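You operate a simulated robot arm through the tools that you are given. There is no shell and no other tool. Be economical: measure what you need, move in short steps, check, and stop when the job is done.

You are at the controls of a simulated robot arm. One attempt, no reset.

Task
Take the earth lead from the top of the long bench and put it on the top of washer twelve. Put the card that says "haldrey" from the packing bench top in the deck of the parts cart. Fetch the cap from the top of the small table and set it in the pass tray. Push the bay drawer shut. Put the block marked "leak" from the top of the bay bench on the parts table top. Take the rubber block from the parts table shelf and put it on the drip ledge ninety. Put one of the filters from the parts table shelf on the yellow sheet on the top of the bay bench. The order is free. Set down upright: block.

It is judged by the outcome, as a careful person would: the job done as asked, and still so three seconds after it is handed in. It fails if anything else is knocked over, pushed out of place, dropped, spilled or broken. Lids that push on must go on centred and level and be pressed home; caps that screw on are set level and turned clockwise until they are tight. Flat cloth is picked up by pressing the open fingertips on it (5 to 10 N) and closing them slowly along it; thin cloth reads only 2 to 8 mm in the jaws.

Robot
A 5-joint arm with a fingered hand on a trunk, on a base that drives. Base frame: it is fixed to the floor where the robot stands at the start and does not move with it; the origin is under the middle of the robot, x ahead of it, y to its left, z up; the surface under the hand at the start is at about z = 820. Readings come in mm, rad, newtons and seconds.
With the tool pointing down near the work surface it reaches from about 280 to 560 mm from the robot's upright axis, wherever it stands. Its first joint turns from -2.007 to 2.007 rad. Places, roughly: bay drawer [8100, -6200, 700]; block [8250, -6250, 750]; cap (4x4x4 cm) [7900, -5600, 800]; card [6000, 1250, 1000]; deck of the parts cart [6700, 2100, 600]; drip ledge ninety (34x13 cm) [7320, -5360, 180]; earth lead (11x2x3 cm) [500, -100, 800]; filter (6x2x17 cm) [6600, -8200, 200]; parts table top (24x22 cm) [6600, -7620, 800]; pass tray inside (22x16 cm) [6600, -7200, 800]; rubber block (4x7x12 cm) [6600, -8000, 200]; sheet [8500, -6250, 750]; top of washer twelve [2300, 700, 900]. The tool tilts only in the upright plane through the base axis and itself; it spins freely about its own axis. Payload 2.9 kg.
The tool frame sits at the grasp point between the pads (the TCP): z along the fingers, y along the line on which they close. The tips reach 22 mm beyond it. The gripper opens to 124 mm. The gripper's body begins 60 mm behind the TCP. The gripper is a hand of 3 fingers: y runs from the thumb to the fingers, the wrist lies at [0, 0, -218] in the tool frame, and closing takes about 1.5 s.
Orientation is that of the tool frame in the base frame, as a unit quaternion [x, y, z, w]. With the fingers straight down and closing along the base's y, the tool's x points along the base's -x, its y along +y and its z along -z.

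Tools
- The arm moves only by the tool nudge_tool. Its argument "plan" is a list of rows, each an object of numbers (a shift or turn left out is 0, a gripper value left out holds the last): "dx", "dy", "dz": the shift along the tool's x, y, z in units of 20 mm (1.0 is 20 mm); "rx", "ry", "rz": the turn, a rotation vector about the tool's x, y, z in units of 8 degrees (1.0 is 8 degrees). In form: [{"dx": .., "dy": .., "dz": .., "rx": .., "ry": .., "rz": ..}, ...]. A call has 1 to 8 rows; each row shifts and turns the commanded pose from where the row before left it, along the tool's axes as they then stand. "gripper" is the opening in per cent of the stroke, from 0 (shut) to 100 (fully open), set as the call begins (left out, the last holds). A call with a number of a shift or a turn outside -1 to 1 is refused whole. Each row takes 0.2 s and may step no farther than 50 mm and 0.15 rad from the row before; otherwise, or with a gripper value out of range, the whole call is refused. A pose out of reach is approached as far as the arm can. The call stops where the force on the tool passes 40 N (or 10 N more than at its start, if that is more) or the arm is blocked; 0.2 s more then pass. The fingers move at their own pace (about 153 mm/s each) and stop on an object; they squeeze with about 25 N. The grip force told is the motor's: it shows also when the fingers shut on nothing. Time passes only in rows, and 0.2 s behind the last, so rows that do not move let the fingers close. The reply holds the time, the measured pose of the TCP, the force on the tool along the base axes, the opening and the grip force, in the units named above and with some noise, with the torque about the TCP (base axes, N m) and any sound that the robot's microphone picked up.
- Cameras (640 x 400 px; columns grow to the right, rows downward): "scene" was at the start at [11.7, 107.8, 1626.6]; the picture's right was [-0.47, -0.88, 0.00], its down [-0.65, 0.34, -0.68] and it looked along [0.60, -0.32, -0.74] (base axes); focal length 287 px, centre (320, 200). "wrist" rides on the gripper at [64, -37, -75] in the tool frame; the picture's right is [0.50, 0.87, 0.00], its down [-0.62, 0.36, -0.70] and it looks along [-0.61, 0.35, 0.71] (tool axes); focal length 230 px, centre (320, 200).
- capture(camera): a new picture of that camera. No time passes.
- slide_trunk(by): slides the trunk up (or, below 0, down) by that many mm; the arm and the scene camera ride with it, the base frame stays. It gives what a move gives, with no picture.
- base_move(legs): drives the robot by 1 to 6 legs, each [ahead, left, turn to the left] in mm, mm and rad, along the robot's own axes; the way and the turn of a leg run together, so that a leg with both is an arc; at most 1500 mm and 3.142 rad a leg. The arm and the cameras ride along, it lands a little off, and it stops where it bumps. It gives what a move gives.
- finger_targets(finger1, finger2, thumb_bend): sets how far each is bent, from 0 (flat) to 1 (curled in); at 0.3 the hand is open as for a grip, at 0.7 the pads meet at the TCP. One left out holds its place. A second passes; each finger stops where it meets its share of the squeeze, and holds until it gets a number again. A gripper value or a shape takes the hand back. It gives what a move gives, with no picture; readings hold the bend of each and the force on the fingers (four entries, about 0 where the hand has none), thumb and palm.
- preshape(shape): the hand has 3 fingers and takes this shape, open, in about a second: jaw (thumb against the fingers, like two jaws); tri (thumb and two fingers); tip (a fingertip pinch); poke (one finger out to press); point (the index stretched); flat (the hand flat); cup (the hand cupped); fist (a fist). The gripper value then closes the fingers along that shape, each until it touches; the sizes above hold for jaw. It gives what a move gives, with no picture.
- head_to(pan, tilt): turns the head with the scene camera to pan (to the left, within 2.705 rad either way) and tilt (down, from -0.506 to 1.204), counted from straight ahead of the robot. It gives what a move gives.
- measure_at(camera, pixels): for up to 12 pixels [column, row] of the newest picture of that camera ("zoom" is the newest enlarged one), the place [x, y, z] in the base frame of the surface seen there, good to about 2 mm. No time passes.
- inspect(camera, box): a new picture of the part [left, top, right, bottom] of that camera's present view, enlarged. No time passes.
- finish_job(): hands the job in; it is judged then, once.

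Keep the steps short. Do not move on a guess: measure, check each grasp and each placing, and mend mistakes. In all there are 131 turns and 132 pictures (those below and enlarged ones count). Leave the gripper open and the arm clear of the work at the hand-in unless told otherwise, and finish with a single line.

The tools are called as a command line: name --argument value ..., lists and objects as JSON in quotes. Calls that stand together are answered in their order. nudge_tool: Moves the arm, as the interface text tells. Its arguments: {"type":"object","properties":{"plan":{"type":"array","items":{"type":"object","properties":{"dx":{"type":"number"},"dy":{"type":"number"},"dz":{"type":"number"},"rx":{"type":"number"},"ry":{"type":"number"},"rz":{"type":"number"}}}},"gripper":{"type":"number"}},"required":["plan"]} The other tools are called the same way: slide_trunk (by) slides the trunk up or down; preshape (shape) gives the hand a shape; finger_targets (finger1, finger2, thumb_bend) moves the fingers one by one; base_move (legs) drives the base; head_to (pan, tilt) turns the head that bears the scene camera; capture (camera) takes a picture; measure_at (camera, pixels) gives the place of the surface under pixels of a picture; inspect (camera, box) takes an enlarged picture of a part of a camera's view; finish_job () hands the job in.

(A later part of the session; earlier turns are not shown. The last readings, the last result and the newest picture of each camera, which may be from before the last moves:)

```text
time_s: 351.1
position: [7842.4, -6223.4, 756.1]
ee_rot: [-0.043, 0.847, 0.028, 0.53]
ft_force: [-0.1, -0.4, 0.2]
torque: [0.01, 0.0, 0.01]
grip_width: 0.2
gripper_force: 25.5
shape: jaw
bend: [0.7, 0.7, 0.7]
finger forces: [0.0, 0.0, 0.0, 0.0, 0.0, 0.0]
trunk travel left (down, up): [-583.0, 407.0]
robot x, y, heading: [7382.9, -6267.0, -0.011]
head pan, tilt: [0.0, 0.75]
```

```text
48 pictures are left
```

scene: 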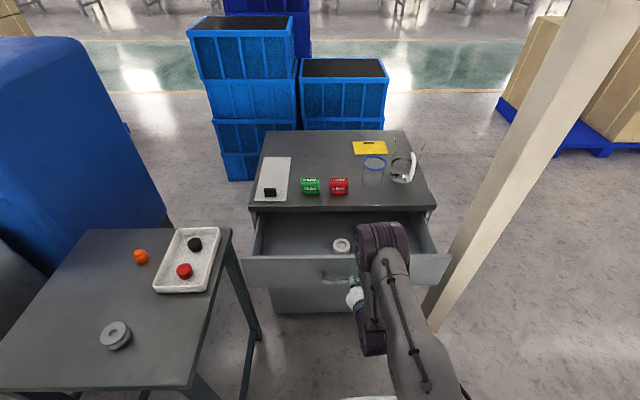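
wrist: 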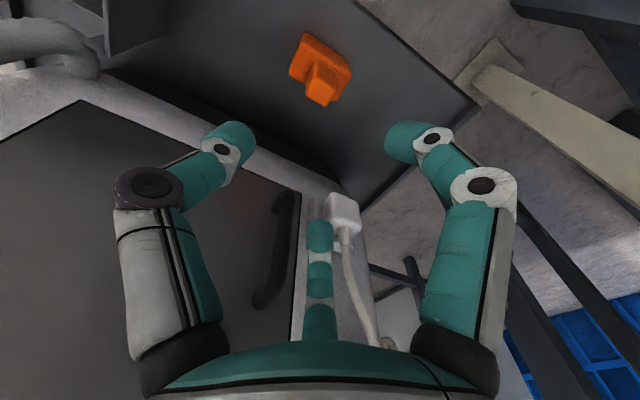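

Now I push: approach 40 mm, then slow steps.

nudge_tool --plan '[{"dx": -0.438, "dz": 0.899}, {"dx": -0.35, "dz": 0.72}, {"dx": -0.26, "dz": 0.54}, {"dx": -0.26, "dz": 0.54}, {"dx": -0.26, "dz": 0.54}, {"dx": -0.26, "dz": 0.54}, {"dx": -0.26, "dz": 0.54}, {"dx": -0.26, "dz": 0.54}]'

nudge_tool --plan '[{"dx": -0.26, "dz": 0.54}, {"dx": -0.26, "dz": 0.54}, {"dx": -0.26, "dz": 0.54}, {"dx": -0.26, "dz": 0.54}, {"dx": -0.26, "dz": 0.54}, {"dx": -0.26, "dz": 0.54}, {"dx": -0.26, "dz": 0.54}, {"dx": -0.26, "dz": 0.54}]'

capture --camera "scene"

```text
time_s: 352.9
position: [7950.2, -6212.0, 756.4]
ee_rot: [-0.043, 0.847, 0.028, 0.529]
ft_force: [0.4, 0.2, -0.2]
torque: [-0.03, 0.0, 0.02]
grip_width: 0.1
gripper_force: 25.0
shape: jaw
bend: [0.7, 0.7, 0.7]
finger forces: [0.0, 0.1, 0.0, 0.0, 0.0, 0.1]
trunk travel left (down, up): [-583.0, 407.0]
robot x, y, heading: [7378.5, -6265.2, -0.016]
head pan, tilt: [0.0, 0.75]
```

```text
time_s: 354.7
position: [8046.0, -6201.6, 757.4]
ee_rot: [-0.043, 0.847, 0.029, 0.529]
ft_force: [-0.6, -0.3, -0.6]
torque: [-0.01, -0.02, -0.01]
grip_width: 0.1
gripper_force: 25.0
shape: jaw
bend: [0.7, 0.7, 0.7]
finger forces: [0.1, 0.0, 0.1, 0.0, 0.0, 0.0]
trunk travel left (down, up): [-583.0, 407.0]
robot x, y, heading: [7377.2, -6263.0, -0.015]
head pan, tilt: [0.0, 0.75]
```

```text
47 pictures are left
```

scene: 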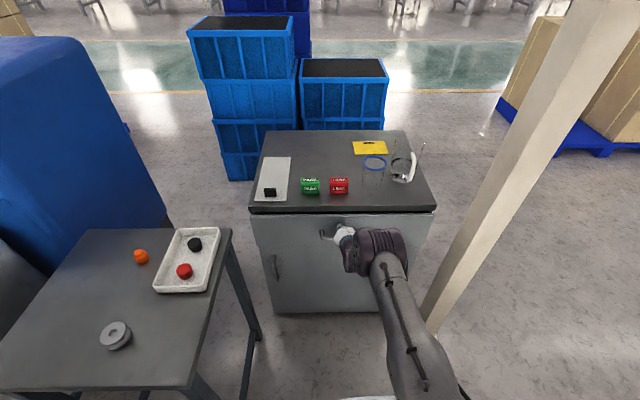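

Nearly shut. I'll keep pushing slowly until it stops.

nudge_tool --plan '[{"dx": -0.22, "dz": 0.45}, {"dx": -0.22, "dz": 0.45}, {"dx": -0.22, "dz": 0.45}, {"dx": -0.22, "dz": 0.45}, {"dx": -0.22, "dz": 0.45}]'

inspect --camera "scene" --box '[230, 120, 450, 320]'

measure_at --camera "zoom" --pixels '[[120, 305], [100, 290], [500, 290], [80, 262], [120, 360], [200, 300]]'

```text
time_s: 355.6
position: [8065.7, -6199.2, 753.4]
ee_rot: [-0.043, 0.85, 0.028, 0.525]
ft_force: [-30.8, -1.2, 8.7]
torque: [0.03, -0.03, 0.0]
grip_width: 0.1
gripper_force: 24.7
shape: jaw
bend: [0.7, 0.7, 0.7]
finger forces: [0.0, 77.4, 0.0, 0.0, 0.0, 0.1]
trunk travel left (down, up): [-583.0, 407.0]
robot x, y, heading: [7375.9, -6266.1, -0.013]
head pan, tilt: [0.0, 0.75]
stopped in row 4: the force on the tool passed its limit at 44 N (the readings are from after the stop); the commanded pose is now the measured one
```

```text
2.00 times, centred on (340, 220) of scene
```

zoom: 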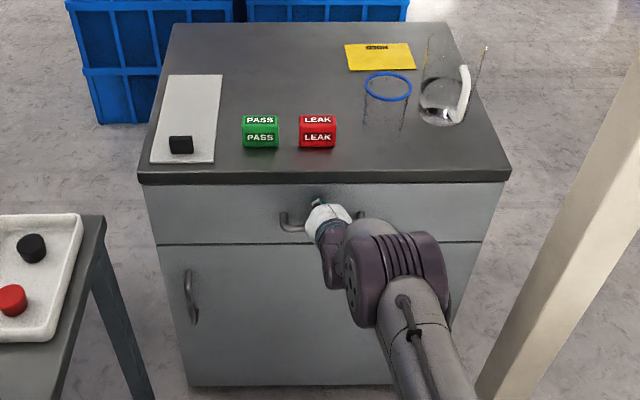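

```text
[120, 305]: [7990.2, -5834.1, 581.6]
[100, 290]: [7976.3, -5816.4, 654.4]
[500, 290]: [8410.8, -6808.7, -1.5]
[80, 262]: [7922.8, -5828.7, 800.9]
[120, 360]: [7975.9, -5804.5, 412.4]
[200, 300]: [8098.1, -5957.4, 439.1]
```

The drawer is shut (44 N stop, flush with the front). I'll retract, raise, and set the tool upright with the jaws half open, ready for the cap.

nudge_tool --plan '[{"dx": 0.438, "dz": -0.899}, {"dx": 0.438, "dz": -0.899}, {"dx": 0.438, "dz": -0.899}, {"dx": 0.438, "dz": -0.899}, {"dx": 0.438, "dz": -0.899}, {"dx": 0.438, "dz": -0.899}, {"dx": 0.438, "dz": -0.899}, {"dx": 0.438, "dz": -0.899}]'

slide_trunk --by 376

nudge_tool --plan '[{"ry": 1}, {"ry": 1}, {"ry": 1}, {"ry": 1}, {"ry": 1}, {"ry": 1}, {"ry": 1}, {"ry": 0.93}]' --gripper 65

measure_at --camera "zoom" --pixels '[[360, 62], [400, 62], [355, 48], [410, 48], [317, 122], [317, 138], [300, 122], [335, 122], [440, 105], [388, 78], [380, 120], [260, 125]]'

base_move --legs '[[340, 0, 0], [0, 0, 1.58]]'

head_to --pan -0.1 --tilt 0.9

capture --camera "scene"

```text
time_s: 357.4
position: [7911.8, -6215.7, 753.2]
ee_rot: [-0.043, 0.85, 0.028, 0.524]
ft_force: [-0.3, 0.9, 0.3]
torque: [-0.03, 0.02, 0.02]
grip_width: 0.1
gripper_force: 25.0
shape: jaw
bend: [0.7, 0.7, 0.7]
finger forces: [0.1, 0.0, 0.1, 0.0, 0.0, 0.1]
trunk travel left (down, up): [-583.0, 407.0]
robot x, y, heading: [7378.6, -6263.6, -0.011]
head pan, tilt: [0.0, 0.75]
```

```text
time_s: 361.0
position: [7911.8, -6215.3, 1128.9]
ee_rot: [-0.044, 0.85, 0.028, 0.524]
ft_force: [1.0, 0.5, 0.0]
torque: [0.03, 0.01, -0.05]
grip_width: 0.0
gripper_force: 24.9
shape: jaw
bend: [0.7, 0.7, 0.7]
finger forces: [0.0, 0.1, 0.1, 0.1, 0.0, 0.0]
trunk travel left (down, up): [-959.0, 31.0]
robot x, y, heading: [7378.5, -6267.7, -0.011]
head pan, tilt: [0.0, 0.75]
```

```text
time_s: 362.8
position: [7911.7, -6215.0, 1129.0]
ee_rot: [-0.051, 0.999, 0.0, -0.003]
ft_force: [0.0, 0.0, 0.6]
torque: [-0.03, 0.0, 0.0]
grip_width: 80.8
gripper_force: 0.1
shape: jaw
bend: [0.31, 0.31, 0.7]
finger forces: [0.0, 0.1, 0.0, 0.0, 0.1, 0.0]
trunk travel left (down, up): [-959.0, 31.0]
robot x, y, heading: [7375.7, -6262.5, -0.013]
head pan, tilt: [0.0, 0.75]
```

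```text
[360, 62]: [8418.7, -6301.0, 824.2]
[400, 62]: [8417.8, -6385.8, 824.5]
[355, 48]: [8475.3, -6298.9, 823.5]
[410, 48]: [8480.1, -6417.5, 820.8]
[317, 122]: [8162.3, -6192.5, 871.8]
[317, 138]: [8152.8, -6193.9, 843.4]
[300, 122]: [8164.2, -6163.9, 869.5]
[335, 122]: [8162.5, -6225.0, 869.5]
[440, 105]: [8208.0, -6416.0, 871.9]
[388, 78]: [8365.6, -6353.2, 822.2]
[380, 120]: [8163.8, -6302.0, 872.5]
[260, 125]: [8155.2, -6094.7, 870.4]
```

```text
time_s: 368.9
position: [7641.3, -5735.1, 1128.1]
ee_rot: [0.758, -0.652, 0.002, 0.002]
ft_force: [0.6, -0.4, -0.6]
torque: [0.01, 0.01, 0.02]
grip_width: 81.0
gripper_force: 0.0
shape: jaw
bend: [0.31, 0.31, 0.7]
finger forces: [0.0, 0.1, 0.0, 0.0, 0.0, 0.0]
trunk travel left (down, up): [-959.0, 31.0]
robot x, y, heading: [7713.2, -6267.0, 1.6]
head pan, tilt: [0.0, 0.75]
```

```text
time_s: 369.6
position: [7639.9, -5735.6, 1129.0]
ee_rot: [0.758, -0.652, 0.001, 0.001]
ft_force: [0.0, -0.7, 0.1]
torque: [0.04, 0.0, 0.04]
grip_width: 81.0
gripper_force: 0.1
shape: jaw
bend: [0.31, 0.31, 0.7]
finger forces: [0.1, 0.0, 0.0, 0.0, 0.1, 0.0]
trunk travel left (down, up): [-959.0, 31.0]
robot x, y, heading: [7711.5, -6264.6, 1.603]
head pan, tilt: [-0.099, 0.901]
```

```text
45 pictures are left
```

scene: 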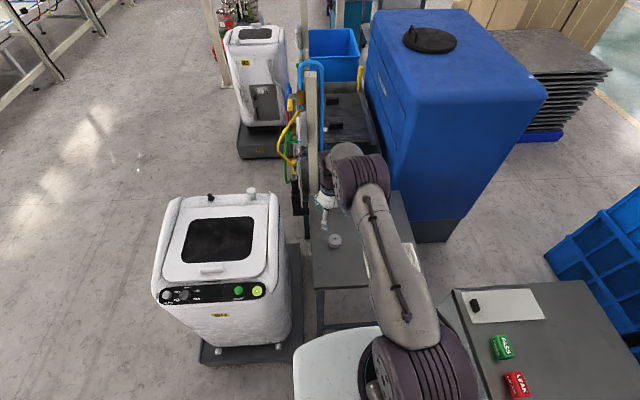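

The bench items are mapped: LEAK block at (8165,-6194), top 872; the sheet near (8450,-6360); a glass beaker close by. Now I move in to about (7770,-6120) and swing the hand over the cap.

base_move --legs '[[140, -62, 0]]'

nudge_tool --plan '[{"dy": -1}, {"dy": -1}, {"dy": -1}, {"dy": -1}, {"dy": -1}, {"dy": -1}, {"dy": -1}, {"dy": -1}]'

capture --camera "wrist"

```text
time_s: 371.0
position: [7699.3, -5595.7, 1128.4]
ee_rot: [0.757, -0.654, 0.001, 0.0]
ft_force: [-0.7, -0.6, -0.7]
torque: [-0.01, -0.02, 0.03]
grip_width: 80.7
gripper_force: 0.1
shape: jaw
bend: [0.31, 0.31, 0.7]
finger forces: [0.0, 0.0, 0.1, 0.1, 0.0, 0.0]
trunk travel left (down, up): [-959.0, 31.0]
robot x, y, heading: [7772.9, -6123.5, 1.598]
head pan, tilt: [-0.099, 0.901]
```

```text
time_s: 372.8
position: [7859.0, -5569.7, 1128.4]
ee_rot: [0.757, -0.653, 0.0, 0.001]
ft_force: [0.7, 0.0, 0.2]
torque: [0.01, -0.01, 0.0]
grip_width: 80.7
gripper_force: 0.1
shape: jaw
bend: [0.31, 0.31, 0.7]
finger forces: [0.0, 0.1, 0.0, 0.0, 0.1, 0.0]
trunk travel left (down, up): [-959.0, 31.0]
robot x, y, heading: [7771.9, -6124.1, 1.608]
head pan, tilt: [-0.099, 0.901]
```

```text
44 pictures are left
```

wrist: 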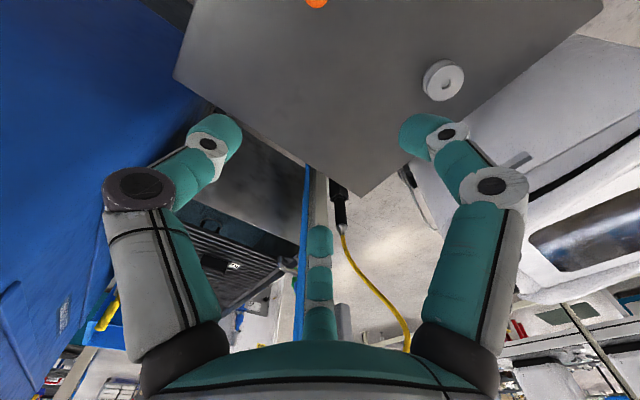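

measure_at --camera "wrist" --pixels '[[316, 2], [310, 1], [322, 2], [445, 80]]'

inspect --camera "scene" --box '[250, 130, 450, 330]'

```text
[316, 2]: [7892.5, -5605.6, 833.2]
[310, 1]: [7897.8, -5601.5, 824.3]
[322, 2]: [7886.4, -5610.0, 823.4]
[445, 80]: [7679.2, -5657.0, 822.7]
```

```text
2.00 times, centred on (350, 230) of scene
```

zoom: 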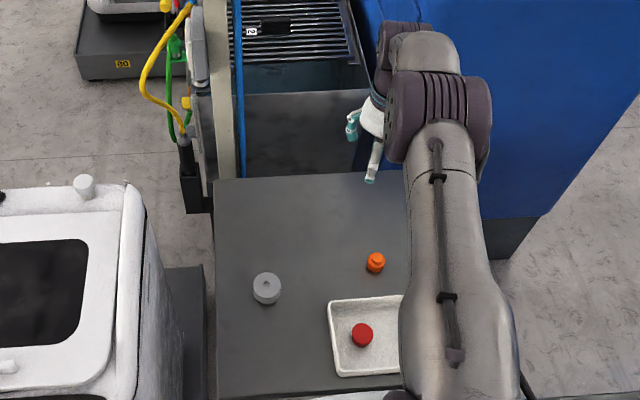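

The cap centre is about (7895,-5615). I'll shift over it and lower the trunk by 200.

nudge_tool --plan '[{"dx": 0.847, "dy": -0.483}, {"dx": 0.847, "dy": -0.483}, {"dx": 0.847, "dy": -0.483}, {}]'

slide_trunk --by -210

capture --camera "wrist"

inspect --camera "wrist" --box '[220, 80, 420, 240]'

```text
time_s: 373.8
position: [7894.5, -5617.1, 1127.5]
ee_rot: [0.757, -0.653, -0.001, 0.002]
ft_force: [-0.7, 0.1, 0.6]
torque: [0.0, 0.02, 0.01]
grip_width: 80.6
gripper_force: 0.1
shape: jaw
bend: [0.31, 0.31, 0.7]
finger forces: [0.0, 0.0, 0.0, 0.0, 0.1, 0.0]
trunk travel left (down, up): [-959.0, 31.0]
robot x, y, heading: [7770.7, -6124.7, 1.6]
head pan, tilt: [-0.099, 0.901]
```

```text
time_s: 376.1
position: [7893.5, -5617.6, 918.8]
ee_rot: [0.756, -0.654, -0.001, 0.002]
ft_force: [0.1, 0.7, -0.3]
torque: [-0.03, 0.02, 0.0]
grip_width: 80.7
gripper_force: 0.1
shape: jaw
bend: [0.31, 0.31, 0.7]
finger forces: [0.0, 0.0, 0.0, 0.0, 0.0, 0.0]
trunk travel left (down, up): [-749.0, 241.0]
robot x, y, heading: [7770.7, -6125.1, 1.602]
head pan, tilt: [-0.099, 0.901]
```

```text
42 pictures are left
```

wrist: 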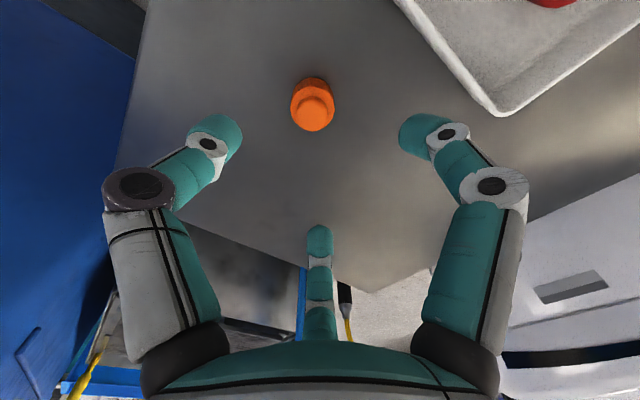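

```text
2.50 times, centred on (320, 160) of wrist
```

zoom: 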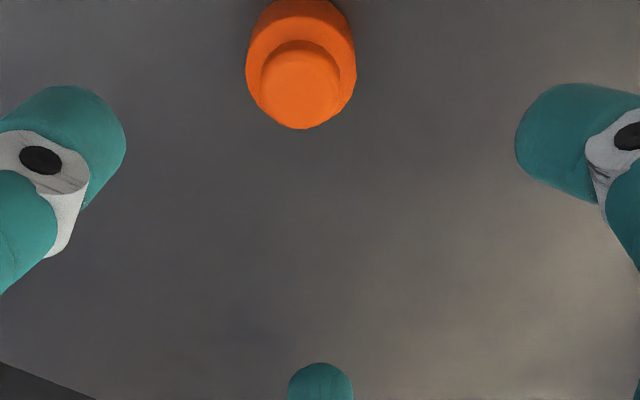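

measure_at --camera "zoom" --pixels '[[303, 90], [270, 85], [335, 85], [303, 120], [303, 60], [303, 20], [252, 70], [350, 70]]'

```text
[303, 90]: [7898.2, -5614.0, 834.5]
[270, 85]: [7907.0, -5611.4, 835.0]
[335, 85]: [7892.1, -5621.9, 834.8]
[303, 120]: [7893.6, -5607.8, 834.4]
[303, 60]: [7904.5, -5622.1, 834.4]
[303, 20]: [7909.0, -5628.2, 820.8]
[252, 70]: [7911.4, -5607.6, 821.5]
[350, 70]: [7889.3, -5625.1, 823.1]
```

The cap's top centre is (7899,-5615,835). I'll align, lower to z≈829 and close.

nudge_tool --plan '[{"dx": -0.03, "dy": -0.28}, {"dz": 1}, {"dz": 1}, {"dz": 1}, {"dz": 1}, {"dz": 0.5}, {}]'

nudge_tool --plan '[{}, {}, {}, {}, {}, {}, {}, {}]' --gripper 0

capture --camera "wrist"

```text
time_s: 377.7
position: [7899.1, -5617.0, 828.7]
ee_rot: [0.756, -0.654, 0.0, 0.001]
ft_force: [0.3, -0.5, -0.6]
torque: [0.01, -0.02, 0.03]
grip_width: 80.7
gripper_force: 0.0
shape: jaw
bend: [0.31, 0.31, 0.7]
finger forces: [0.0, 0.0, 0.0, 0.0, 0.0, 0.0]
trunk travel left (down, up): [-749.0, 241.0]
robot x, y, heading: [7770.8, -6124.6, 1.61]
head pan, tilt: [-0.099, 0.901]
```

```text
time_s: 379.5
position: [7900.0, -5617.5, 828.1]
ee_rot: [0.757, -0.653, 0.0, 0.002]
ft_force: [-0.4, 0.6, 0.0]
torque: [-0.02, 0.03, 0.0]
grip_width: 25.4
gripper_force: 25.2
shape: jaw
bend: [0.76, 0.76, 0.7]
finger forces: [21.9, 23.2, 0.0, 0.0, 20.5, 0.0]
trunk travel left (down, up): [-749.0, 241.0]
robot x, y, heading: [7771.2, -6126.3, 1.603]
head pan, tilt: [-0.099, 0.901]
```

```text
40 pictures are left
```

wrist: 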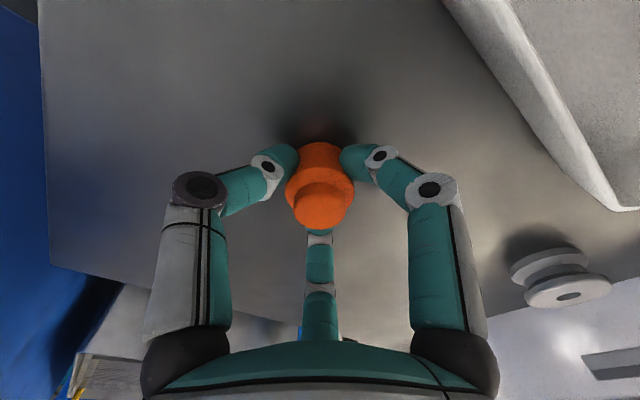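

Firm grip on the cap (25 mm, balanced forces). I'll lift, back out, turn to heading 0 and reverse through the corridor.

slide_trunk --by 236

base_move --legs '[[-128, 60, 0], [0, 0, -1.603]]'

capture --camera "wrist"

```text
time_s: 381.9
position: [7899.8, -5617.7, 1066.3]
ee_rot: [0.757, -0.653, 0.001, 0.001]
ft_force: [0.3, 0.7, -0.7]
torque: [-0.01, -0.02, -0.01]
grip_width: 25.2
gripper_force: 25.1
shape: jaw
bend: [0.76, 0.76, 0.7]
finger forces: [21.9, 23.3, 0.1, 0.0, 20.6, 0.1]
trunk travel left (down, up): [-985.0, 5.0]
robot x, y, heading: [7772.3, -6119.9, 1.599]
head pan, tilt: [-0.099, 0.901]
```

```text
time_s: 387.2
position: [8213.2, -6412.9, 1063.9]
ee_rot: [-0.043, 0.999, 0.001, -0.003]
ft_force: [-0.2, 0.5, 0.1]
torque: [0.0, -0.03, -0.02]
grip_width: 25.0
gripper_force: 25.2
shape: jaw
bend: [0.76, 0.76, 0.7]
finger forces: [21.6, 23.3, 0.0, 0.0, 20.7, 0.1]
trunk travel left (down, up): [-985.0, 5.0]
robot x, y, heading: [7715.8, -6254.6, -0.03]
head pan, tilt: [-0.099, 0.901]
```

```text
39 pictures are left
```

wrist: 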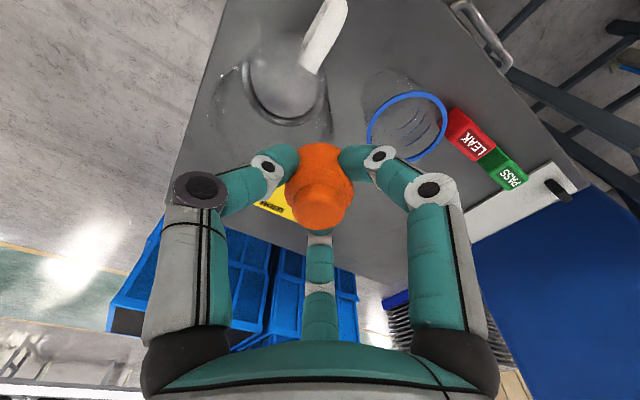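

measure_at --camera "wrist" --pixels '[[405, 93], [435, 150], [370, 140], [470, 135], [500, 165], [275, 208], [265, 200], [330, 30], [250, 100], [320, 120], [455, 115], [290, 215]]'

base_move --legs '[[-60, 0, 0.028], [-1500, 0, 0], [-150, 0, 0], [0, -940, 0]]'

head_to --pan 0.3 --tilt 0.85

capture --camera "scene"

```text
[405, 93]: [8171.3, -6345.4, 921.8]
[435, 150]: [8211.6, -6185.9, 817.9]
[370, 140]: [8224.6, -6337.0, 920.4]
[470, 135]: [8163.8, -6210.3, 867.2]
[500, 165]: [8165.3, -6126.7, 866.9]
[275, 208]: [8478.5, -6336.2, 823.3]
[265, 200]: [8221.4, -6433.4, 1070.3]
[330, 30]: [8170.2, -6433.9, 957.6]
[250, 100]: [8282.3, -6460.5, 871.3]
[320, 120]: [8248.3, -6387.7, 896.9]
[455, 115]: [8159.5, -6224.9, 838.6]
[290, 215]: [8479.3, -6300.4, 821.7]
```

```text
time_s: 400.8
position: [6468.9, -7339.2, 1064.8]
ee_rot: [-0.043, 0.999, 0.0, -0.002]
ft_force: [-0.4, -0.1, -0.5]
torque: [0.0, -0.03, 0.0]
grip_width: 25.0
gripper_force: 25.0
shape: jaw
bend: [0.76, 0.76, 0.7]
finger forces: [21.6, 23.2, 0.0, 0.0, 20.8, 0.1]
trunk travel left (down, up): [-985.0, 5.0]
robot x, y, heading: [5968.5, -7177.5, -0.033]
head pan, tilt: [-0.099, 0.901]
```

```text
time_s: 401.7
position: [6468.0, -7339.4, 1064.7]
ee_rot: [-0.044, 0.999, 0.001, -0.001]
ft_force: [-1.2, 0.0, 0.0]
torque: [0.01, -0.01, -0.02]
grip_width: 25.0
gripper_force: 25.0
shape: jaw
bend: [0.76, 0.76, 0.7]
finger forces: [21.6, 23.4, 0.0, 0.1, 20.7, 0.1]
trunk travel left (down, up): [-985.0, 5.0]
robot x, y, heading: [5969.8, -7183.4, -0.03]
head pan, tilt: [0.3, 0.85]
```

```text
38 pictures are left
```

scene: 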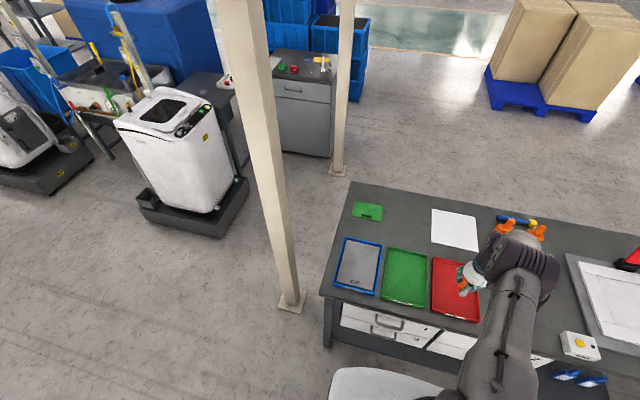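

I'll shift the base so the cap is over the PASS tray centre (6590,-7197), then lower.

base_move --legs '[[118, 146, 0]]'

slide_trunk --by -205

capture --camera "wrist"

measure_at --camera "wrist" --pixels '[[320, 100], [420, 130], [220, 130], [400, 80], [250, 80]]'

```text
time_s: 403.2
position: [6588.5, -7199.8, 1065.3]
ee_rot: [-0.043, 0.999, 0.001, 0.0]
ft_force: [0.5, -0.3, -0.1]
torque: [-0.03, -0.02, -0.01]
grip_width: 25.2
gripper_force: 24.6
shape: jaw
bend: [0.76, 0.76, 0.7]
finger forces: [21.5, 23.5, 0.0, 0.0, 20.6, 0.0]
trunk travel left (down, up): [-985.0, 5.0]
robot x, y, heading: [6092.0, -7040.2, -0.029]
head pan, tilt: [0.3, 0.85]
```

```text
time_s: 405.5
position: [6592.2, -7198.2, 860.3]
ee_rot: [-0.042, 0.999, 0.001, -0.002]
ft_force: [-0.4, 0.1, 0.0]
torque: [-0.02, -0.02, -0.02]
grip_width: 25.0
gripper_force: 24.7
shape: jaw
bend: [0.76, 0.76, 0.7]
finger forces: [21.6, 23.4, 0.0, 0.0, 20.8, 0.0]
trunk travel left (down, up): [-780.0, 210.0]
robot x, y, heading: [6095.1, -7041.3, -0.026]
head pan, tilt: [0.3, 0.85]
```

```text
37 pictures are left
```

wrist: 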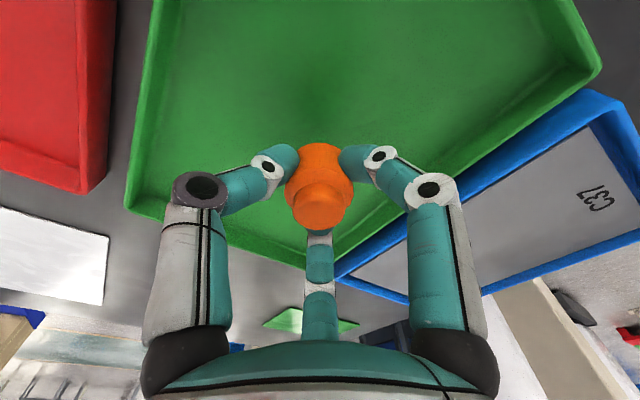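

```text
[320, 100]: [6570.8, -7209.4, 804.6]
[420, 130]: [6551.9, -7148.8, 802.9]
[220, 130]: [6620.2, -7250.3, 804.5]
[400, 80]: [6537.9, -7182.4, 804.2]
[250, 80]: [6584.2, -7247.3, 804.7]
```

The cap is well inside the PASS tray, whose floor is z≈804.5. I'll lower about 28 mm in small steps to contact.

nudge_tool --plan '[{"dz": 0.8}, {"dz": 0.4}, {}]'

nudge_tool --plan '[{"dz": 0.1}, {"dz": 0.08}, {}]'

```text
time_s: 406.3
position: [6590.7, -7197.2, 835.3]
ee_rot: [-0.044, 0.999, 0.001, -0.002]
ft_force: [0.0, -0.2, -0.7]
torque: [0.01, 0.02, -0.01]
grip_width: 25.2
gripper_force: 24.8
shape: jaw
bend: [0.76, 0.76, 0.7]
finger forces: [21.8, 23.4, 0.0, 0.0, 20.6, 0.0]
trunk travel left (down, up): [-780.0, 210.0]
robot x, y, heading: [6092.3, -7042.3, -0.029]
head pan, tilt: [0.3, 0.85]
```

```text
time_s: 407.1
position: [6590.9, -7198.4, 832.0]
ee_rot: [-0.043, 0.999, 0.001, -0.001]
ft_force: [-0.4, 0.9, 2.4]
torque: [0.0, -0.05, 0.01]
grip_width: 25.2
gripper_force: 25.9
shape: jaw
bend: [0.76, 0.76, 0.7]
finger forces: [21.9, 23.5, 0.1, 0.1, 21.2, 0.0]
trunk travel left (down, up): [-780.0, 210.0]
robot x, y, heading: [6090.7, -7039.8, -0.029]
head pan, tilt: [0.3, 0.85]
```

Contact confirmed. I'll open, rise, and check the cap.

nudge_tool --plan '[{}, {}, {}, {}]' --gripper 50

slide_trunk --by 205

capture --camera "wrist"

base_move --legs '[[-300, 0, 0.029], [0, -925, 0]]'

nudge_tool --plan '[{"rz": 0.8}, {}]'

slide_trunk --by -400

slide_trunk --by -335

capture --camera "wrist"

```text
time_s: 408.1
position: [6591.9, -7198.2, 832.7]
ee_rot: [-0.044, 0.999, 0.002, 0.0]
ft_force: [-0.1, 0.4, -0.6]
torque: [0.03, -0.02, 0.0]
grip_width: 61.6
gripper_force: 0.0
shape: jaw
bend: [0.37, 0.37, 0.7]
finger forces: [0.1, 0.0, 0.1, 0.0, 0.0, 0.0]
trunk travel left (down, up): [-780.0, 210.0]
robot x, y, heading: [6091.3, -7039.9, -0.028]
head pan, tilt: [0.3, 0.85]
```

```text
time_s: 410.3
position: [6590.6, -7197.8, 1036.6]
ee_rot: [-0.043, 0.999, 0.001, -0.002]
ft_force: [-0.7, -0.1, 0.2]
torque: [0.04, -0.04, -0.02]
grip_width: 61.5
gripper_force: 0.1
shape: jaw
bend: [0.37, 0.37, 0.7]
finger forces: [0.1, 0.0, 0.0, 0.0, 0.0, 0.1]
trunk travel left (down, up): [-985.0, 5.0]
robot x, y, heading: [6089.5, -7042.4, -0.032]
head pan, tilt: [0.3, 0.85]
```

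```text
36 pictures are left
```

wrist: 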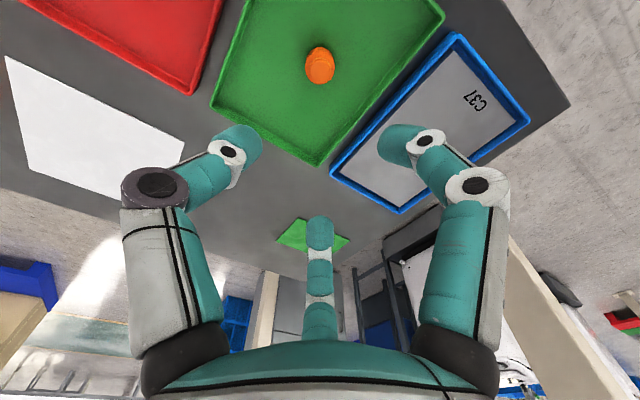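

```text
time_s: 416.7
position: [6301.0, -8079.2, 1037.0]
ee_rot: [-0.062, 0.998, 0.0, -0.001]
ft_force: [-0.1, -0.5, -0.4]
torque: [0.01, 0.0, -0.01]
grip_width: 61.4
gripper_force: 0.1
shape: jaw
bend: [0.37, 0.37, 0.7]
finger forces: [0.0, 0.1, 0.0, 0.0, 0.0, 0.0]
trunk travel left (down, up): [-985.0, 5.0]
robot x, y, heading: [5793.3, -7942.3, 0.01]
head pan, tilt: [0.3, 0.85]
```

```text
time_s: 417.3
position: [6301.3, -8079.5, 1038.5]
ee_rot: [-0.005, 1.0, 0.0, -0.002]
ft_force: [-0.1, -0.2, 0.2]
torque: [-0.05, -0.03, 0.01]
grip_width: 61.3
gripper_force: 0.1
shape: jaw
bend: [0.37, 0.37, 0.7]
finger forces: [0.1, 0.0, 0.1, 0.1, 0.1, 0.0]
trunk travel left (down, up): [-985.0, 5.0]
robot x, y, heading: [5793.6, -7939.3, 0.011]
head pan, tilt: [0.3, 0.85]
```

```text
time_s: 421.1
position: [6301.3, -8080.0, 637.9]
ee_rot: [-0.006, 1.0, -0.001, -0.002]
ft_force: [-0.7, 0.5, 0.2]
torque: [-0.01, -0.03, 0.0]
grip_width: 61.7
gripper_force: 0.1
shape: jaw
bend: [0.37, 0.37, 0.7]
finger forces: [0.0, 0.0, 0.0, 0.0, 0.0, 0.0]
trunk travel left (down, up): [-585.0, 405.0]
robot x, y, heading: [5798.5, -7943.4, 0.01]
head pan, tilt: [0.3, 0.85]
```

```text
time_s: 424.4
position: [6301.3, -8079.4, 302.3]
ee_rot: [-0.006, 1.0, 0.0, -0.002]
ft_force: [0.2, 1.1, 0.5]
torque: [-0.04, 0.01, -0.02]
grip_width: 61.4
gripper_force: 0.0
shape: jaw
bend: [0.37, 0.37, 0.7]
finger forces: [0.1, 0.1, 0.0, 0.0, 0.0, 0.0]
trunk travel left (down, up): [-250.0, 740.0]
robot x, y, heading: [5795.2, -7940.1, 0.01]
head pan, tilt: [0.3, 0.85]
```

```text
35 pictures are left
```

wrist: 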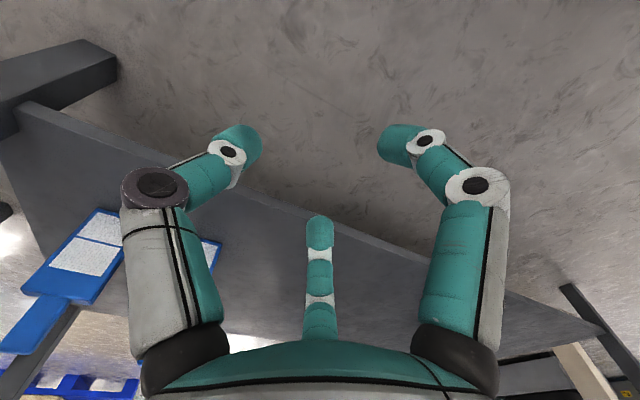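

The cap is in the PASS tray. The arm is now lower relative to the trunk than before, so I'll lower the trunk and raise the tool by the same amount to keep the elbow low, then measure the filters.

slide_trunk --by -115

nudge_tool --plan '[{"dz": -1}, {"dz": -1}, {"dz": -1}, {"dz": -1}, {"dz": -1}, {"dz": -1}, {"dz": -0.3}, {}]'

base_move --legs '[[90, -44, 0]]'

capture --camera "wrist"

head_to --pan -0.75 --tilt 0.6

capture --camera "scene"

```text
time_s: 425.9
position: [6301.6, -8079.2, 187.5]
ee_rot: [-0.006, 1.0, 0.0, -0.001]
ft_force: [-0.5, 0.0, 0.3]
torque: [-0.02, 0.03, -0.03]
grip_width: 61.9
gripper_force: 0.0
shape: jaw
bend: [0.37, 0.37, 0.7]
finger forces: [0.0, 0.0, 0.1, 0.0, 0.0, 0.0]
trunk travel left (down, up): [-135.0, 855.0]
robot x, y, heading: [5796.1, -7942.3, 0.011]
head pan, tilt: [0.3, 0.85]
```

```text
time_s: 427.6
position: [6301.3, -8079.4, 313.2]
ee_rot: [-0.006, 1.0, 0.001, -0.002]
ft_force: [-0.1, -0.2, -0.6]
torque: [-0.01, -0.01, 0.03]
grip_width: 61.8
gripper_force: 0.1
shape: jaw
bend: [0.37, 0.37, 0.7]
finger forces: [0.0, 0.0, 0.0, 0.0, 0.0, 0.0]
trunk travel left (down, up): [-135.0, 855.0]
robot x, y, heading: [5799.4, -7943.4, 0.006]
head pan, tilt: [0.3, 0.85]
```

```text
time_s: 428.8
position: [6390.7, -8124.5, 312.3]
ee_rot: [-0.006, 1.0, 0.0, -0.001]
ft_force: [0.5, -0.2, -1.2]
torque: [0.02, 0.0, 0.03]
grip_width: 61.6
gripper_force: 0.0
shape: jaw
bend: [0.37, 0.37, 0.7]
finger forces: [0.0, 0.1, 0.0, 0.1, 0.0, 0.1]
trunk travel left (down, up): [-135.0, 855.0]
robot x, y, heading: [5883.2, -7985.3, 0.01]
head pan, tilt: [0.3, 0.85]
```

```text
34 pictures are left
```

wrist: 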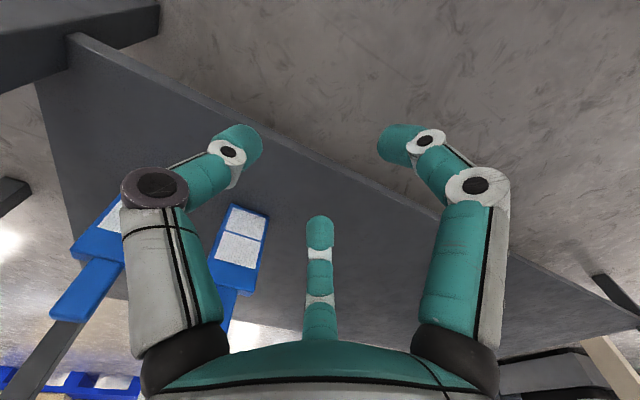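

```text
time_s: 430.1
position: [6391.6, -8122.7, 312.7]
ee_rot: [-0.007, 1.0, 0.0, -0.002]
ft_force: [0.4, 0.6, -0.2]
torque: [0.0, 0.01, 0.01]
grip_width: 61.4
gripper_force: 0.1
shape: jaw
bend: [0.37, 0.37, 0.7]
finger forces: [0.0, 0.1, 0.1, 0.1, 0.0, 0.0]
trunk travel left (down, up): [-135.0, 855.0]
robot x, y, heading: [5889.3, -7983.0, 0.01]
head pan, tilt: [-0.75, 0.6]
```

```text
33 pictures are left
```

scene: 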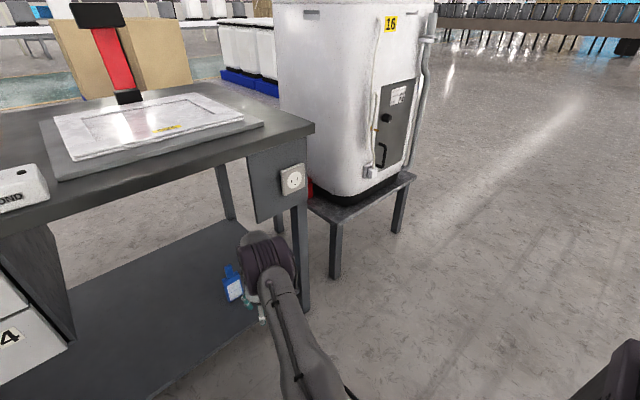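

measure_at --camera "scene" --pixels '[[260, 245], [285, 245], [270, 260], [230, 270], [228, 278], [235, 290], [265, 200], [260, 180], [300, 240], [222, 285]]'

inspect --camera "wrist" --box '[40, 180, 320, 360]'

measure_at --camera "zoom" --pixels '[[450, 230], [425, 300], [480, 260], [440, 265], [495, 130], [410, 190], [430, 320], [445, 320], [100, 250], [470, 250]]'

```text
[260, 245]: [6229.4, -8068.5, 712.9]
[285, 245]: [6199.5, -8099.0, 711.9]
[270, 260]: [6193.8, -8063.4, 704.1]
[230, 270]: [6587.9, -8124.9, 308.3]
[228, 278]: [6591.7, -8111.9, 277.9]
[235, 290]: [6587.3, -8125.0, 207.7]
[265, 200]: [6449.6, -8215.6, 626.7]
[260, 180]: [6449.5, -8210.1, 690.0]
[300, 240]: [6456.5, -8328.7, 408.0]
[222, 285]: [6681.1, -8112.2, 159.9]
```

```text
2.22 times, centred on (180, 270) of wrist
```

zoom: 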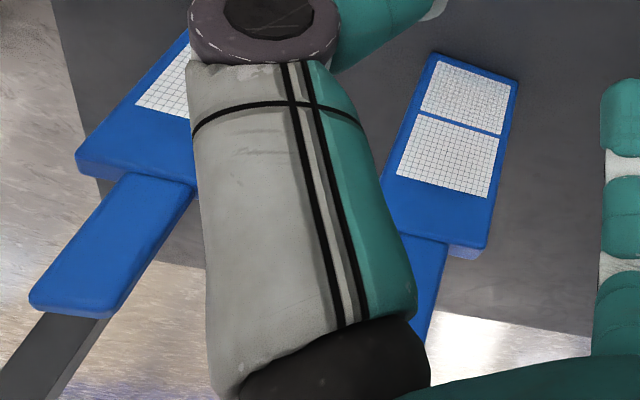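

```text
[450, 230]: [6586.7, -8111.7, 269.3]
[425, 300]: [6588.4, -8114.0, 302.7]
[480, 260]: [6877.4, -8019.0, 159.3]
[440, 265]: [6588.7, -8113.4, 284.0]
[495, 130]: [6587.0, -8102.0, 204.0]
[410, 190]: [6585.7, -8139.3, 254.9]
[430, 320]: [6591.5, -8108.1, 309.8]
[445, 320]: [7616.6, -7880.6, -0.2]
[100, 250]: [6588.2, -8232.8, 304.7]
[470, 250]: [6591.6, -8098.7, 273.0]
```

The elbow top is 713 and clear. Filter 1's neck centre is (6597,-8124) and its body top is z≈275. The tips (290) clear the body, so I'll slide in 206 mm with the neck passing between the digits.

base_move --legs '[[120, 0, 0]]'

capture --camera "wrist"

```text
time_s: 431.3
position: [6511.6, -8121.2, 312.5]
ee_rot: [-0.008, 1.0, 0.0, -0.001]
ft_force: [0.8, 0.4, -0.6]
torque: [0.03, -0.02, 0.03]
grip_width: 61.4
gripper_force: 0.1
shape: jaw
bend: [0.37, 0.37, 0.7]
finger forces: [0.0, 0.1, 0.1, 0.0, 0.0, 0.0]
trunk travel left (down, up): [-135.0, 855.0]
robot x, y, heading: [6006.3, -7981.3, 0.008]
head pan, tilt: [-0.75, 0.6]
```

```text
31 pictures are left
```

wrist: 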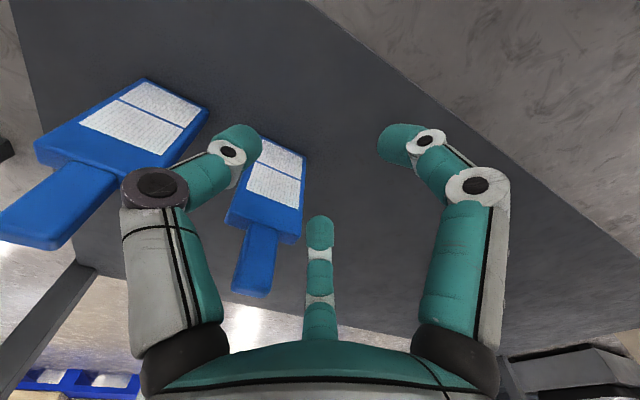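

The leading finger may be close to the neck's path. I'll measure the digit tips and the neck before continuing.

measure_at --camera "wrist" --pixels '[[320, 222], [310, 230], [330, 230], [230, 140], [256, 150], [400, 140], [265, 235], [242, 275], [272, 275], [257, 285]]'

```text
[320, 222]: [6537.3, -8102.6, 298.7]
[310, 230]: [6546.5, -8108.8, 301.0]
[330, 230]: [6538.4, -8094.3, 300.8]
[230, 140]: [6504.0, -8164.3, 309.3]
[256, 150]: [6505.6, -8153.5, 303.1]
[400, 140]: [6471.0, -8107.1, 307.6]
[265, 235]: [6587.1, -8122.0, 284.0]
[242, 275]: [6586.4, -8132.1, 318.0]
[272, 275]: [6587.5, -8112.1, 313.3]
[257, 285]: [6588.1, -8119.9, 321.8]
```

The channel is y −8109…−8153 and the neck −8111…−8133, so I'll shift +10 mm in y, then advance 86 mm.

nudge_tool --plan '[{"dy": 0.5}, {}]'

base_move --legs '[[86, -1, 0]]'

capture --camera "wrist"

```text
time_s: 431.9
position: [6510.9, -8111.2, 312.4]
ee_rot: [-0.008, 1.0, 0.0, 0.0]
ft_force: [0.1, -0.6, -0.3]
torque: [-0.01, 0.0, -0.03]
grip_width: 61.6
gripper_force: 0.1
shape: jaw
bend: [0.37, 0.37, 0.7]
finger forces: [0.0, 0.0, 0.1, 0.0, 0.0, 0.1]
trunk travel left (down, up): [-135.0, 855.0]
robot x, y, heading: [6006.8, -7986.5, 0.01]
head pan, tilt: [-0.75, 0.6]
```

```text
time_s: 433.0
position: [6595.9, -8112.3, 313.1]
ee_rot: [-0.008, 1.0, 0.0, -0.002]
ft_force: [0.9, 0.2, 0.1]
torque: [-0.01, -0.02, 0.01]
grip_width: 61.5
gripper_force: 0.1
shape: jaw
bend: [0.37, 0.37, 0.7]
finger forces: [0.1, 0.1, 0.0, 0.0, 0.0, 0.0]
trunk travel left (down, up): [-135.0, 855.0]
robot x, y, heading: [6089.3, -7983.6, 0.01]
head pan, tilt: [-0.75, 0.6]
```

```text
30 pictures are left
```

wrist: 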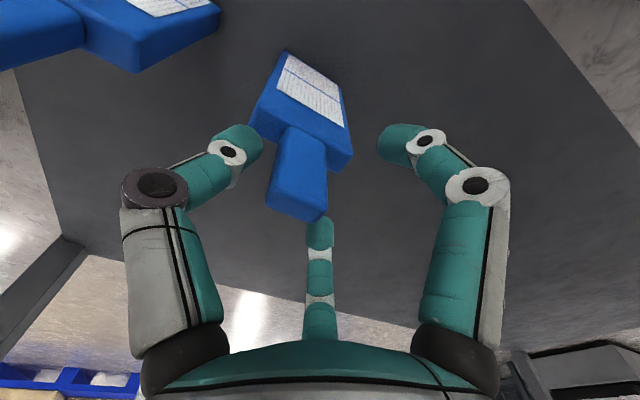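

The neck is inside. I'll re-centre by −10 mm in y and close.

nudge_tool --plan '[{"dy": -0.5}, {}]'

nudge_tool --plan '[{}, {}, {}, {}, {}, {}, {}, {}]' --gripper 0

capture --camera "wrist"

```text
time_s: 433.6
position: [6596.2, -8120.1, 311.9]
ee_rot: [-0.007, 1.0, 0.0, -0.001]
ft_force: [0.8, -0.1, -0.4]
torque: [-0.02, 0.0, -0.01]
grip_width: 61.8
gripper_force: 0.1
shape: jaw
bend: [0.37, 0.37, 0.7]
finger forces: [0.0, 0.0, 0.0, 0.0, 0.0, 0.0]
trunk travel left (down, up): [-135.0, 855.0]
robot x, y, heading: [6092.0, -7981.8, 0.006]
head pan, tilt: [-0.75, 0.6]
```

```text
time_s: 435.4
position: [6596.4, -8120.5, 312.3]
ee_rot: [-0.007, 1.0, 0.001, -0.002]
ft_force: [0.0, 0.4, -1.0]
torque: [-0.04, 0.01, -0.02]
grip_width: 10.1
gripper_force: 25.1
shape: jaw
bend: [0.73, 0.73, 0.7]
finger forces: [20.4, 19.7, 0.1, 0.0, 21.1, 0.1]
trunk travel left (down, up): [-135.0, 855.0]
robot x, y, heading: [6090.4, -7981.4, 0.011]
head pan, tilt: [-0.75, 0.6]
```

```text
29 pictures are left
```

wrist: 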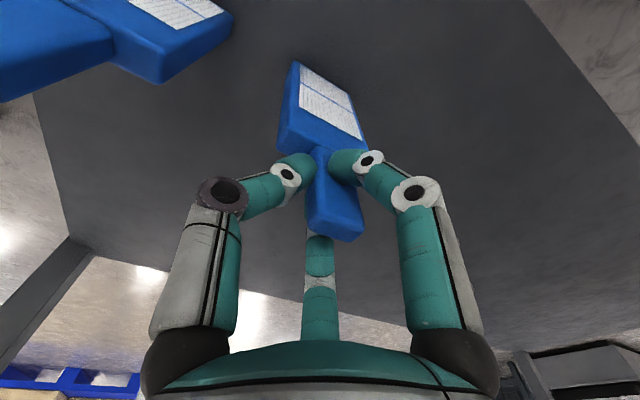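

Good grip with balanced forces. I'll lift 18 mm (the table limits the elbow) and back straight out, then raise.

nudge_tool --plan '[{"dz": -0.5}, {"dz": -0.4}, {}]'

base_move --legs '[[-400, 0, 0]]'

slide_trunk --by 400

slide_trunk --by 390

capture --camera "wrist"

head_to --pan 0.0 --tilt 0.7

```text
time_s: 436.2
position: [6596.9, -8120.9, 330.7]
ee_rot: [-0.007, 1.0, 0.001, -0.002]
ft_force: [-0.7, -0.2, -0.4]
torque: [0.01, 0.0, -0.01]
grip_width: 10.0
gripper_force: 24.9
shape: jaw
bend: [0.73, 0.73, 0.7]
finger forces: [20.5, 19.8, 0.0, 0.1, 20.8, 0.1]
trunk travel left (down, up): [-135.0, 855.0]
robot x, y, heading: [6091.5, -7981.5, 0.009]
head pan, tilt: [-0.75, 0.6]
```

```text
time_s: 438.7
position: [6194.2, -8128.1, 329.8]
ee_rot: [-0.004, 1.0, 0.002, -0.002]
ft_force: [-0.6, -0.5, -0.4]
torque: [0.02, 0.01, 0.02]
grip_width: 10.2
gripper_force: 24.6
shape: jaw
bend: [0.73, 0.73, 0.7]
finger forces: [20.5, 19.8, 0.0, 0.0, 20.7, 0.0]
trunk travel left (down, up): [-135.0, 855.0]
robot x, y, heading: [5688.0, -7987.5, 0.002]
head pan, tilt: [-0.75, 0.6]
```

```text
time_s: 442.6
position: [6193.6, -8127.2, 729.7]
ee_rot: [-0.006, 1.0, 0.001, -0.002]
ft_force: [0.5, 0.2, 0.2]
torque: [-0.02, -0.01, 0.01]
grip_width: 10.1
gripper_force: 24.9
shape: jaw
bend: [0.73, 0.73, 0.7]
finger forces: [20.5, 19.8, 0.1, 0.0, 20.7, 0.0]
trunk travel left (down, up): [-535.0, 455.0]
robot x, y, heading: [5691.2, -7982.4, 0.006]
head pan, tilt: [-0.75, 0.6]
```

```text
time_s: 446.3
position: [6193.9, -8128.0, 1119.8]
ee_rot: [-0.006, 1.0, 0.0, -0.002]
ft_force: [0.3, -0.2, -0.4]
torque: [-0.01, 0.03, 0.01]
grip_width: 10.0
gripper_force: 25.4
shape: jaw
bend: [0.73, 0.73, 0.69]
finger forces: [20.6, 19.8, 0.0, 0.1, 20.6, 0.1]
trunk travel left (down, up): [-925.0, 65.0]
robot x, y, heading: [5686.9, -7989.3, 0.004]
head pan, tilt: [-0.75, 0.6]
```

```text
28 pictures are left
```

wrist: 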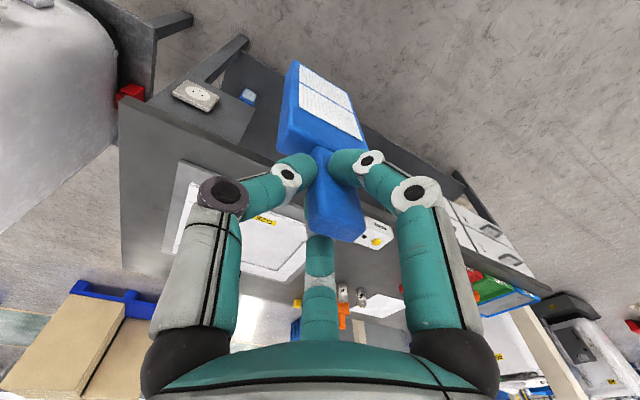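

```text
time_s: 447.4
position: [6194.3, -8127.7, 1118.7]
ee_rot: [-0.005, 1.0, 0.002, -0.002]
ft_force: [-0.1, 0.2, 0.0]
torque: [0.0, -0.02, -0.04]
grip_width: 9.7
gripper_force: 25.2
shape: jaw
bend: [0.73, 0.73, 0.69]
finger forces: [20.6, 19.9, 0.0, 0.0, 20.6, 0.0]
trunk travel left (down, up): [-925.0, 65.0]
robot x, y, heading: [5692.0, -7984.8, 0.002]
head pan, tilt: [0.0, 0.7]
```

The filter is held. I'll raise a little and go left to the corridor line, checking y before entering.

slide_trunk --by 60

base_move --legs '[[0, 1500, 0], [0, 237, 0]]'

```text
time_s: 448.4
position: [6192.9, -8127.8, 1180.1]
ee_rot: [-0.005, 1.0, 0.001, -0.002]
ft_force: [-0.7, 0.4, -0.7]
torque: [-0.01, 0.01, 0.01]
grip_width: 10.1
gripper_force: 25.5
shape: jaw
bend: [0.73, 0.73, 0.69]
finger forces: [20.6, 19.8, 0.0, 0.1, 20.6, 0.1]
trunk travel left (down, up): [-985.0, 5.0]
robot x, y, heading: [5688.9, -7985.4, 0.006]
head pan, tilt: [0.0, 0.7]
```

```text
time_s: 457.1
position: [6184.7, -6400.9, 1180.0]
ee_rot: [-0.004, 1.0, 0.001, -0.002]
ft_force: [-0.3, -0.3, -0.5]
torque: [0.01, -0.03, 0.0]
grip_width: 10.1
gripper_force: 25.5
shape: jaw
bend: [0.73, 0.73, 0.69]
finger forces: [20.6, 19.9, 0.0, 0.0, 20.6, 0.0]
trunk travel left (down, up): [-985.0, 5.0]
robot x, y, heading: [5680.2, -6259.7, 0.002]
head pan, tilt: [0.0, 0.7]
```

At y=−6260 with heading 0, good. I'll go through the corridor to x≈7400, turn to face −y, go down to y≈−6950, then look toward +x.

base_move --legs '[[1500, 5, 0], [220, 0, 0], [0, 0, -1.573], [690, 0, 0]]'

head_to --pan 1.6 --tilt 0.75

capture --camera "scene"

```text
refused: leg 1 is longer than a leg can be; nothing moved
```

```text
time_s: 458.8
position: [6184.0, -6400.5, 1180.0]
ee_rot: [-0.003, 1.0, 0.001, -0.002]
ft_force: [1.1, 0.6, -0.8]
torque: [0.0, 0.01, -0.01]
grip_width: 10.1
gripper_force: 25.1
shape: jaw
bend: [0.73, 0.73, 0.69]
finger forces: [20.6, 19.9, 0.1, 0.1, 20.6, 0.1]
trunk travel left (down, up): [-985.0, 5.0]
robot x, y, heading: [5680.8, -6259.3, 0.005]
head pan, tilt: [1.6, 0.75]
```

```text
27 pictures are left
```

scene: 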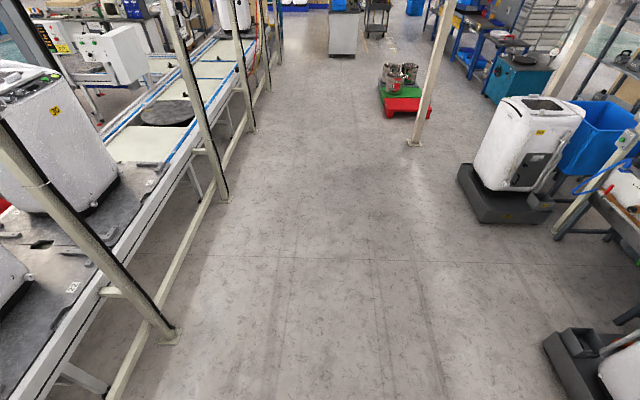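

base_move --legs '[[1490, 5, 0], [230, 0, 0], [0, 0, -1.573], [690, 0, 0]]'

capture --camera "scene"

```text
time_s: 474.8
position: [7275.5, -7417.0, 1180.2]
ee_rot: [0.703, 0.711, 0.002, 0.0]
ft_force: [-0.8, -0.7, -0.9]
torque: [0.0, -0.01, 0.0]
grip_width: 9.8
gripper_force: 24.8
shape: jaw
bend: [0.73, 0.73, 0.69]
finger forces: [20.1, 19.8, 0.2, 0.0, 20.7, 0.1]
trunk travel left (down, up): [-985.0, 5.0]
robot x, y, heading: [7415.7, -6913.3, -1.563]
head pan, tilt: [1.6, 0.75]
```

```text
26 pictures are left
```

scene: 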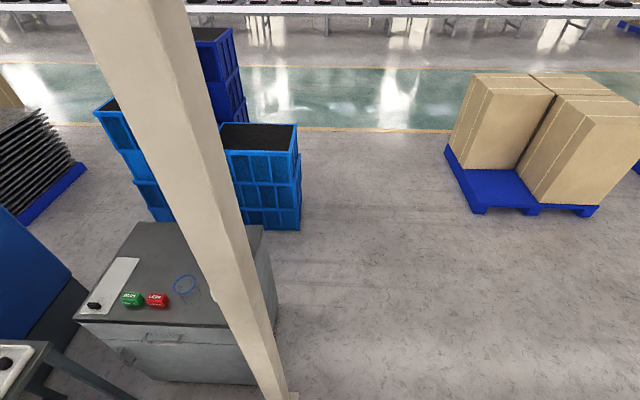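

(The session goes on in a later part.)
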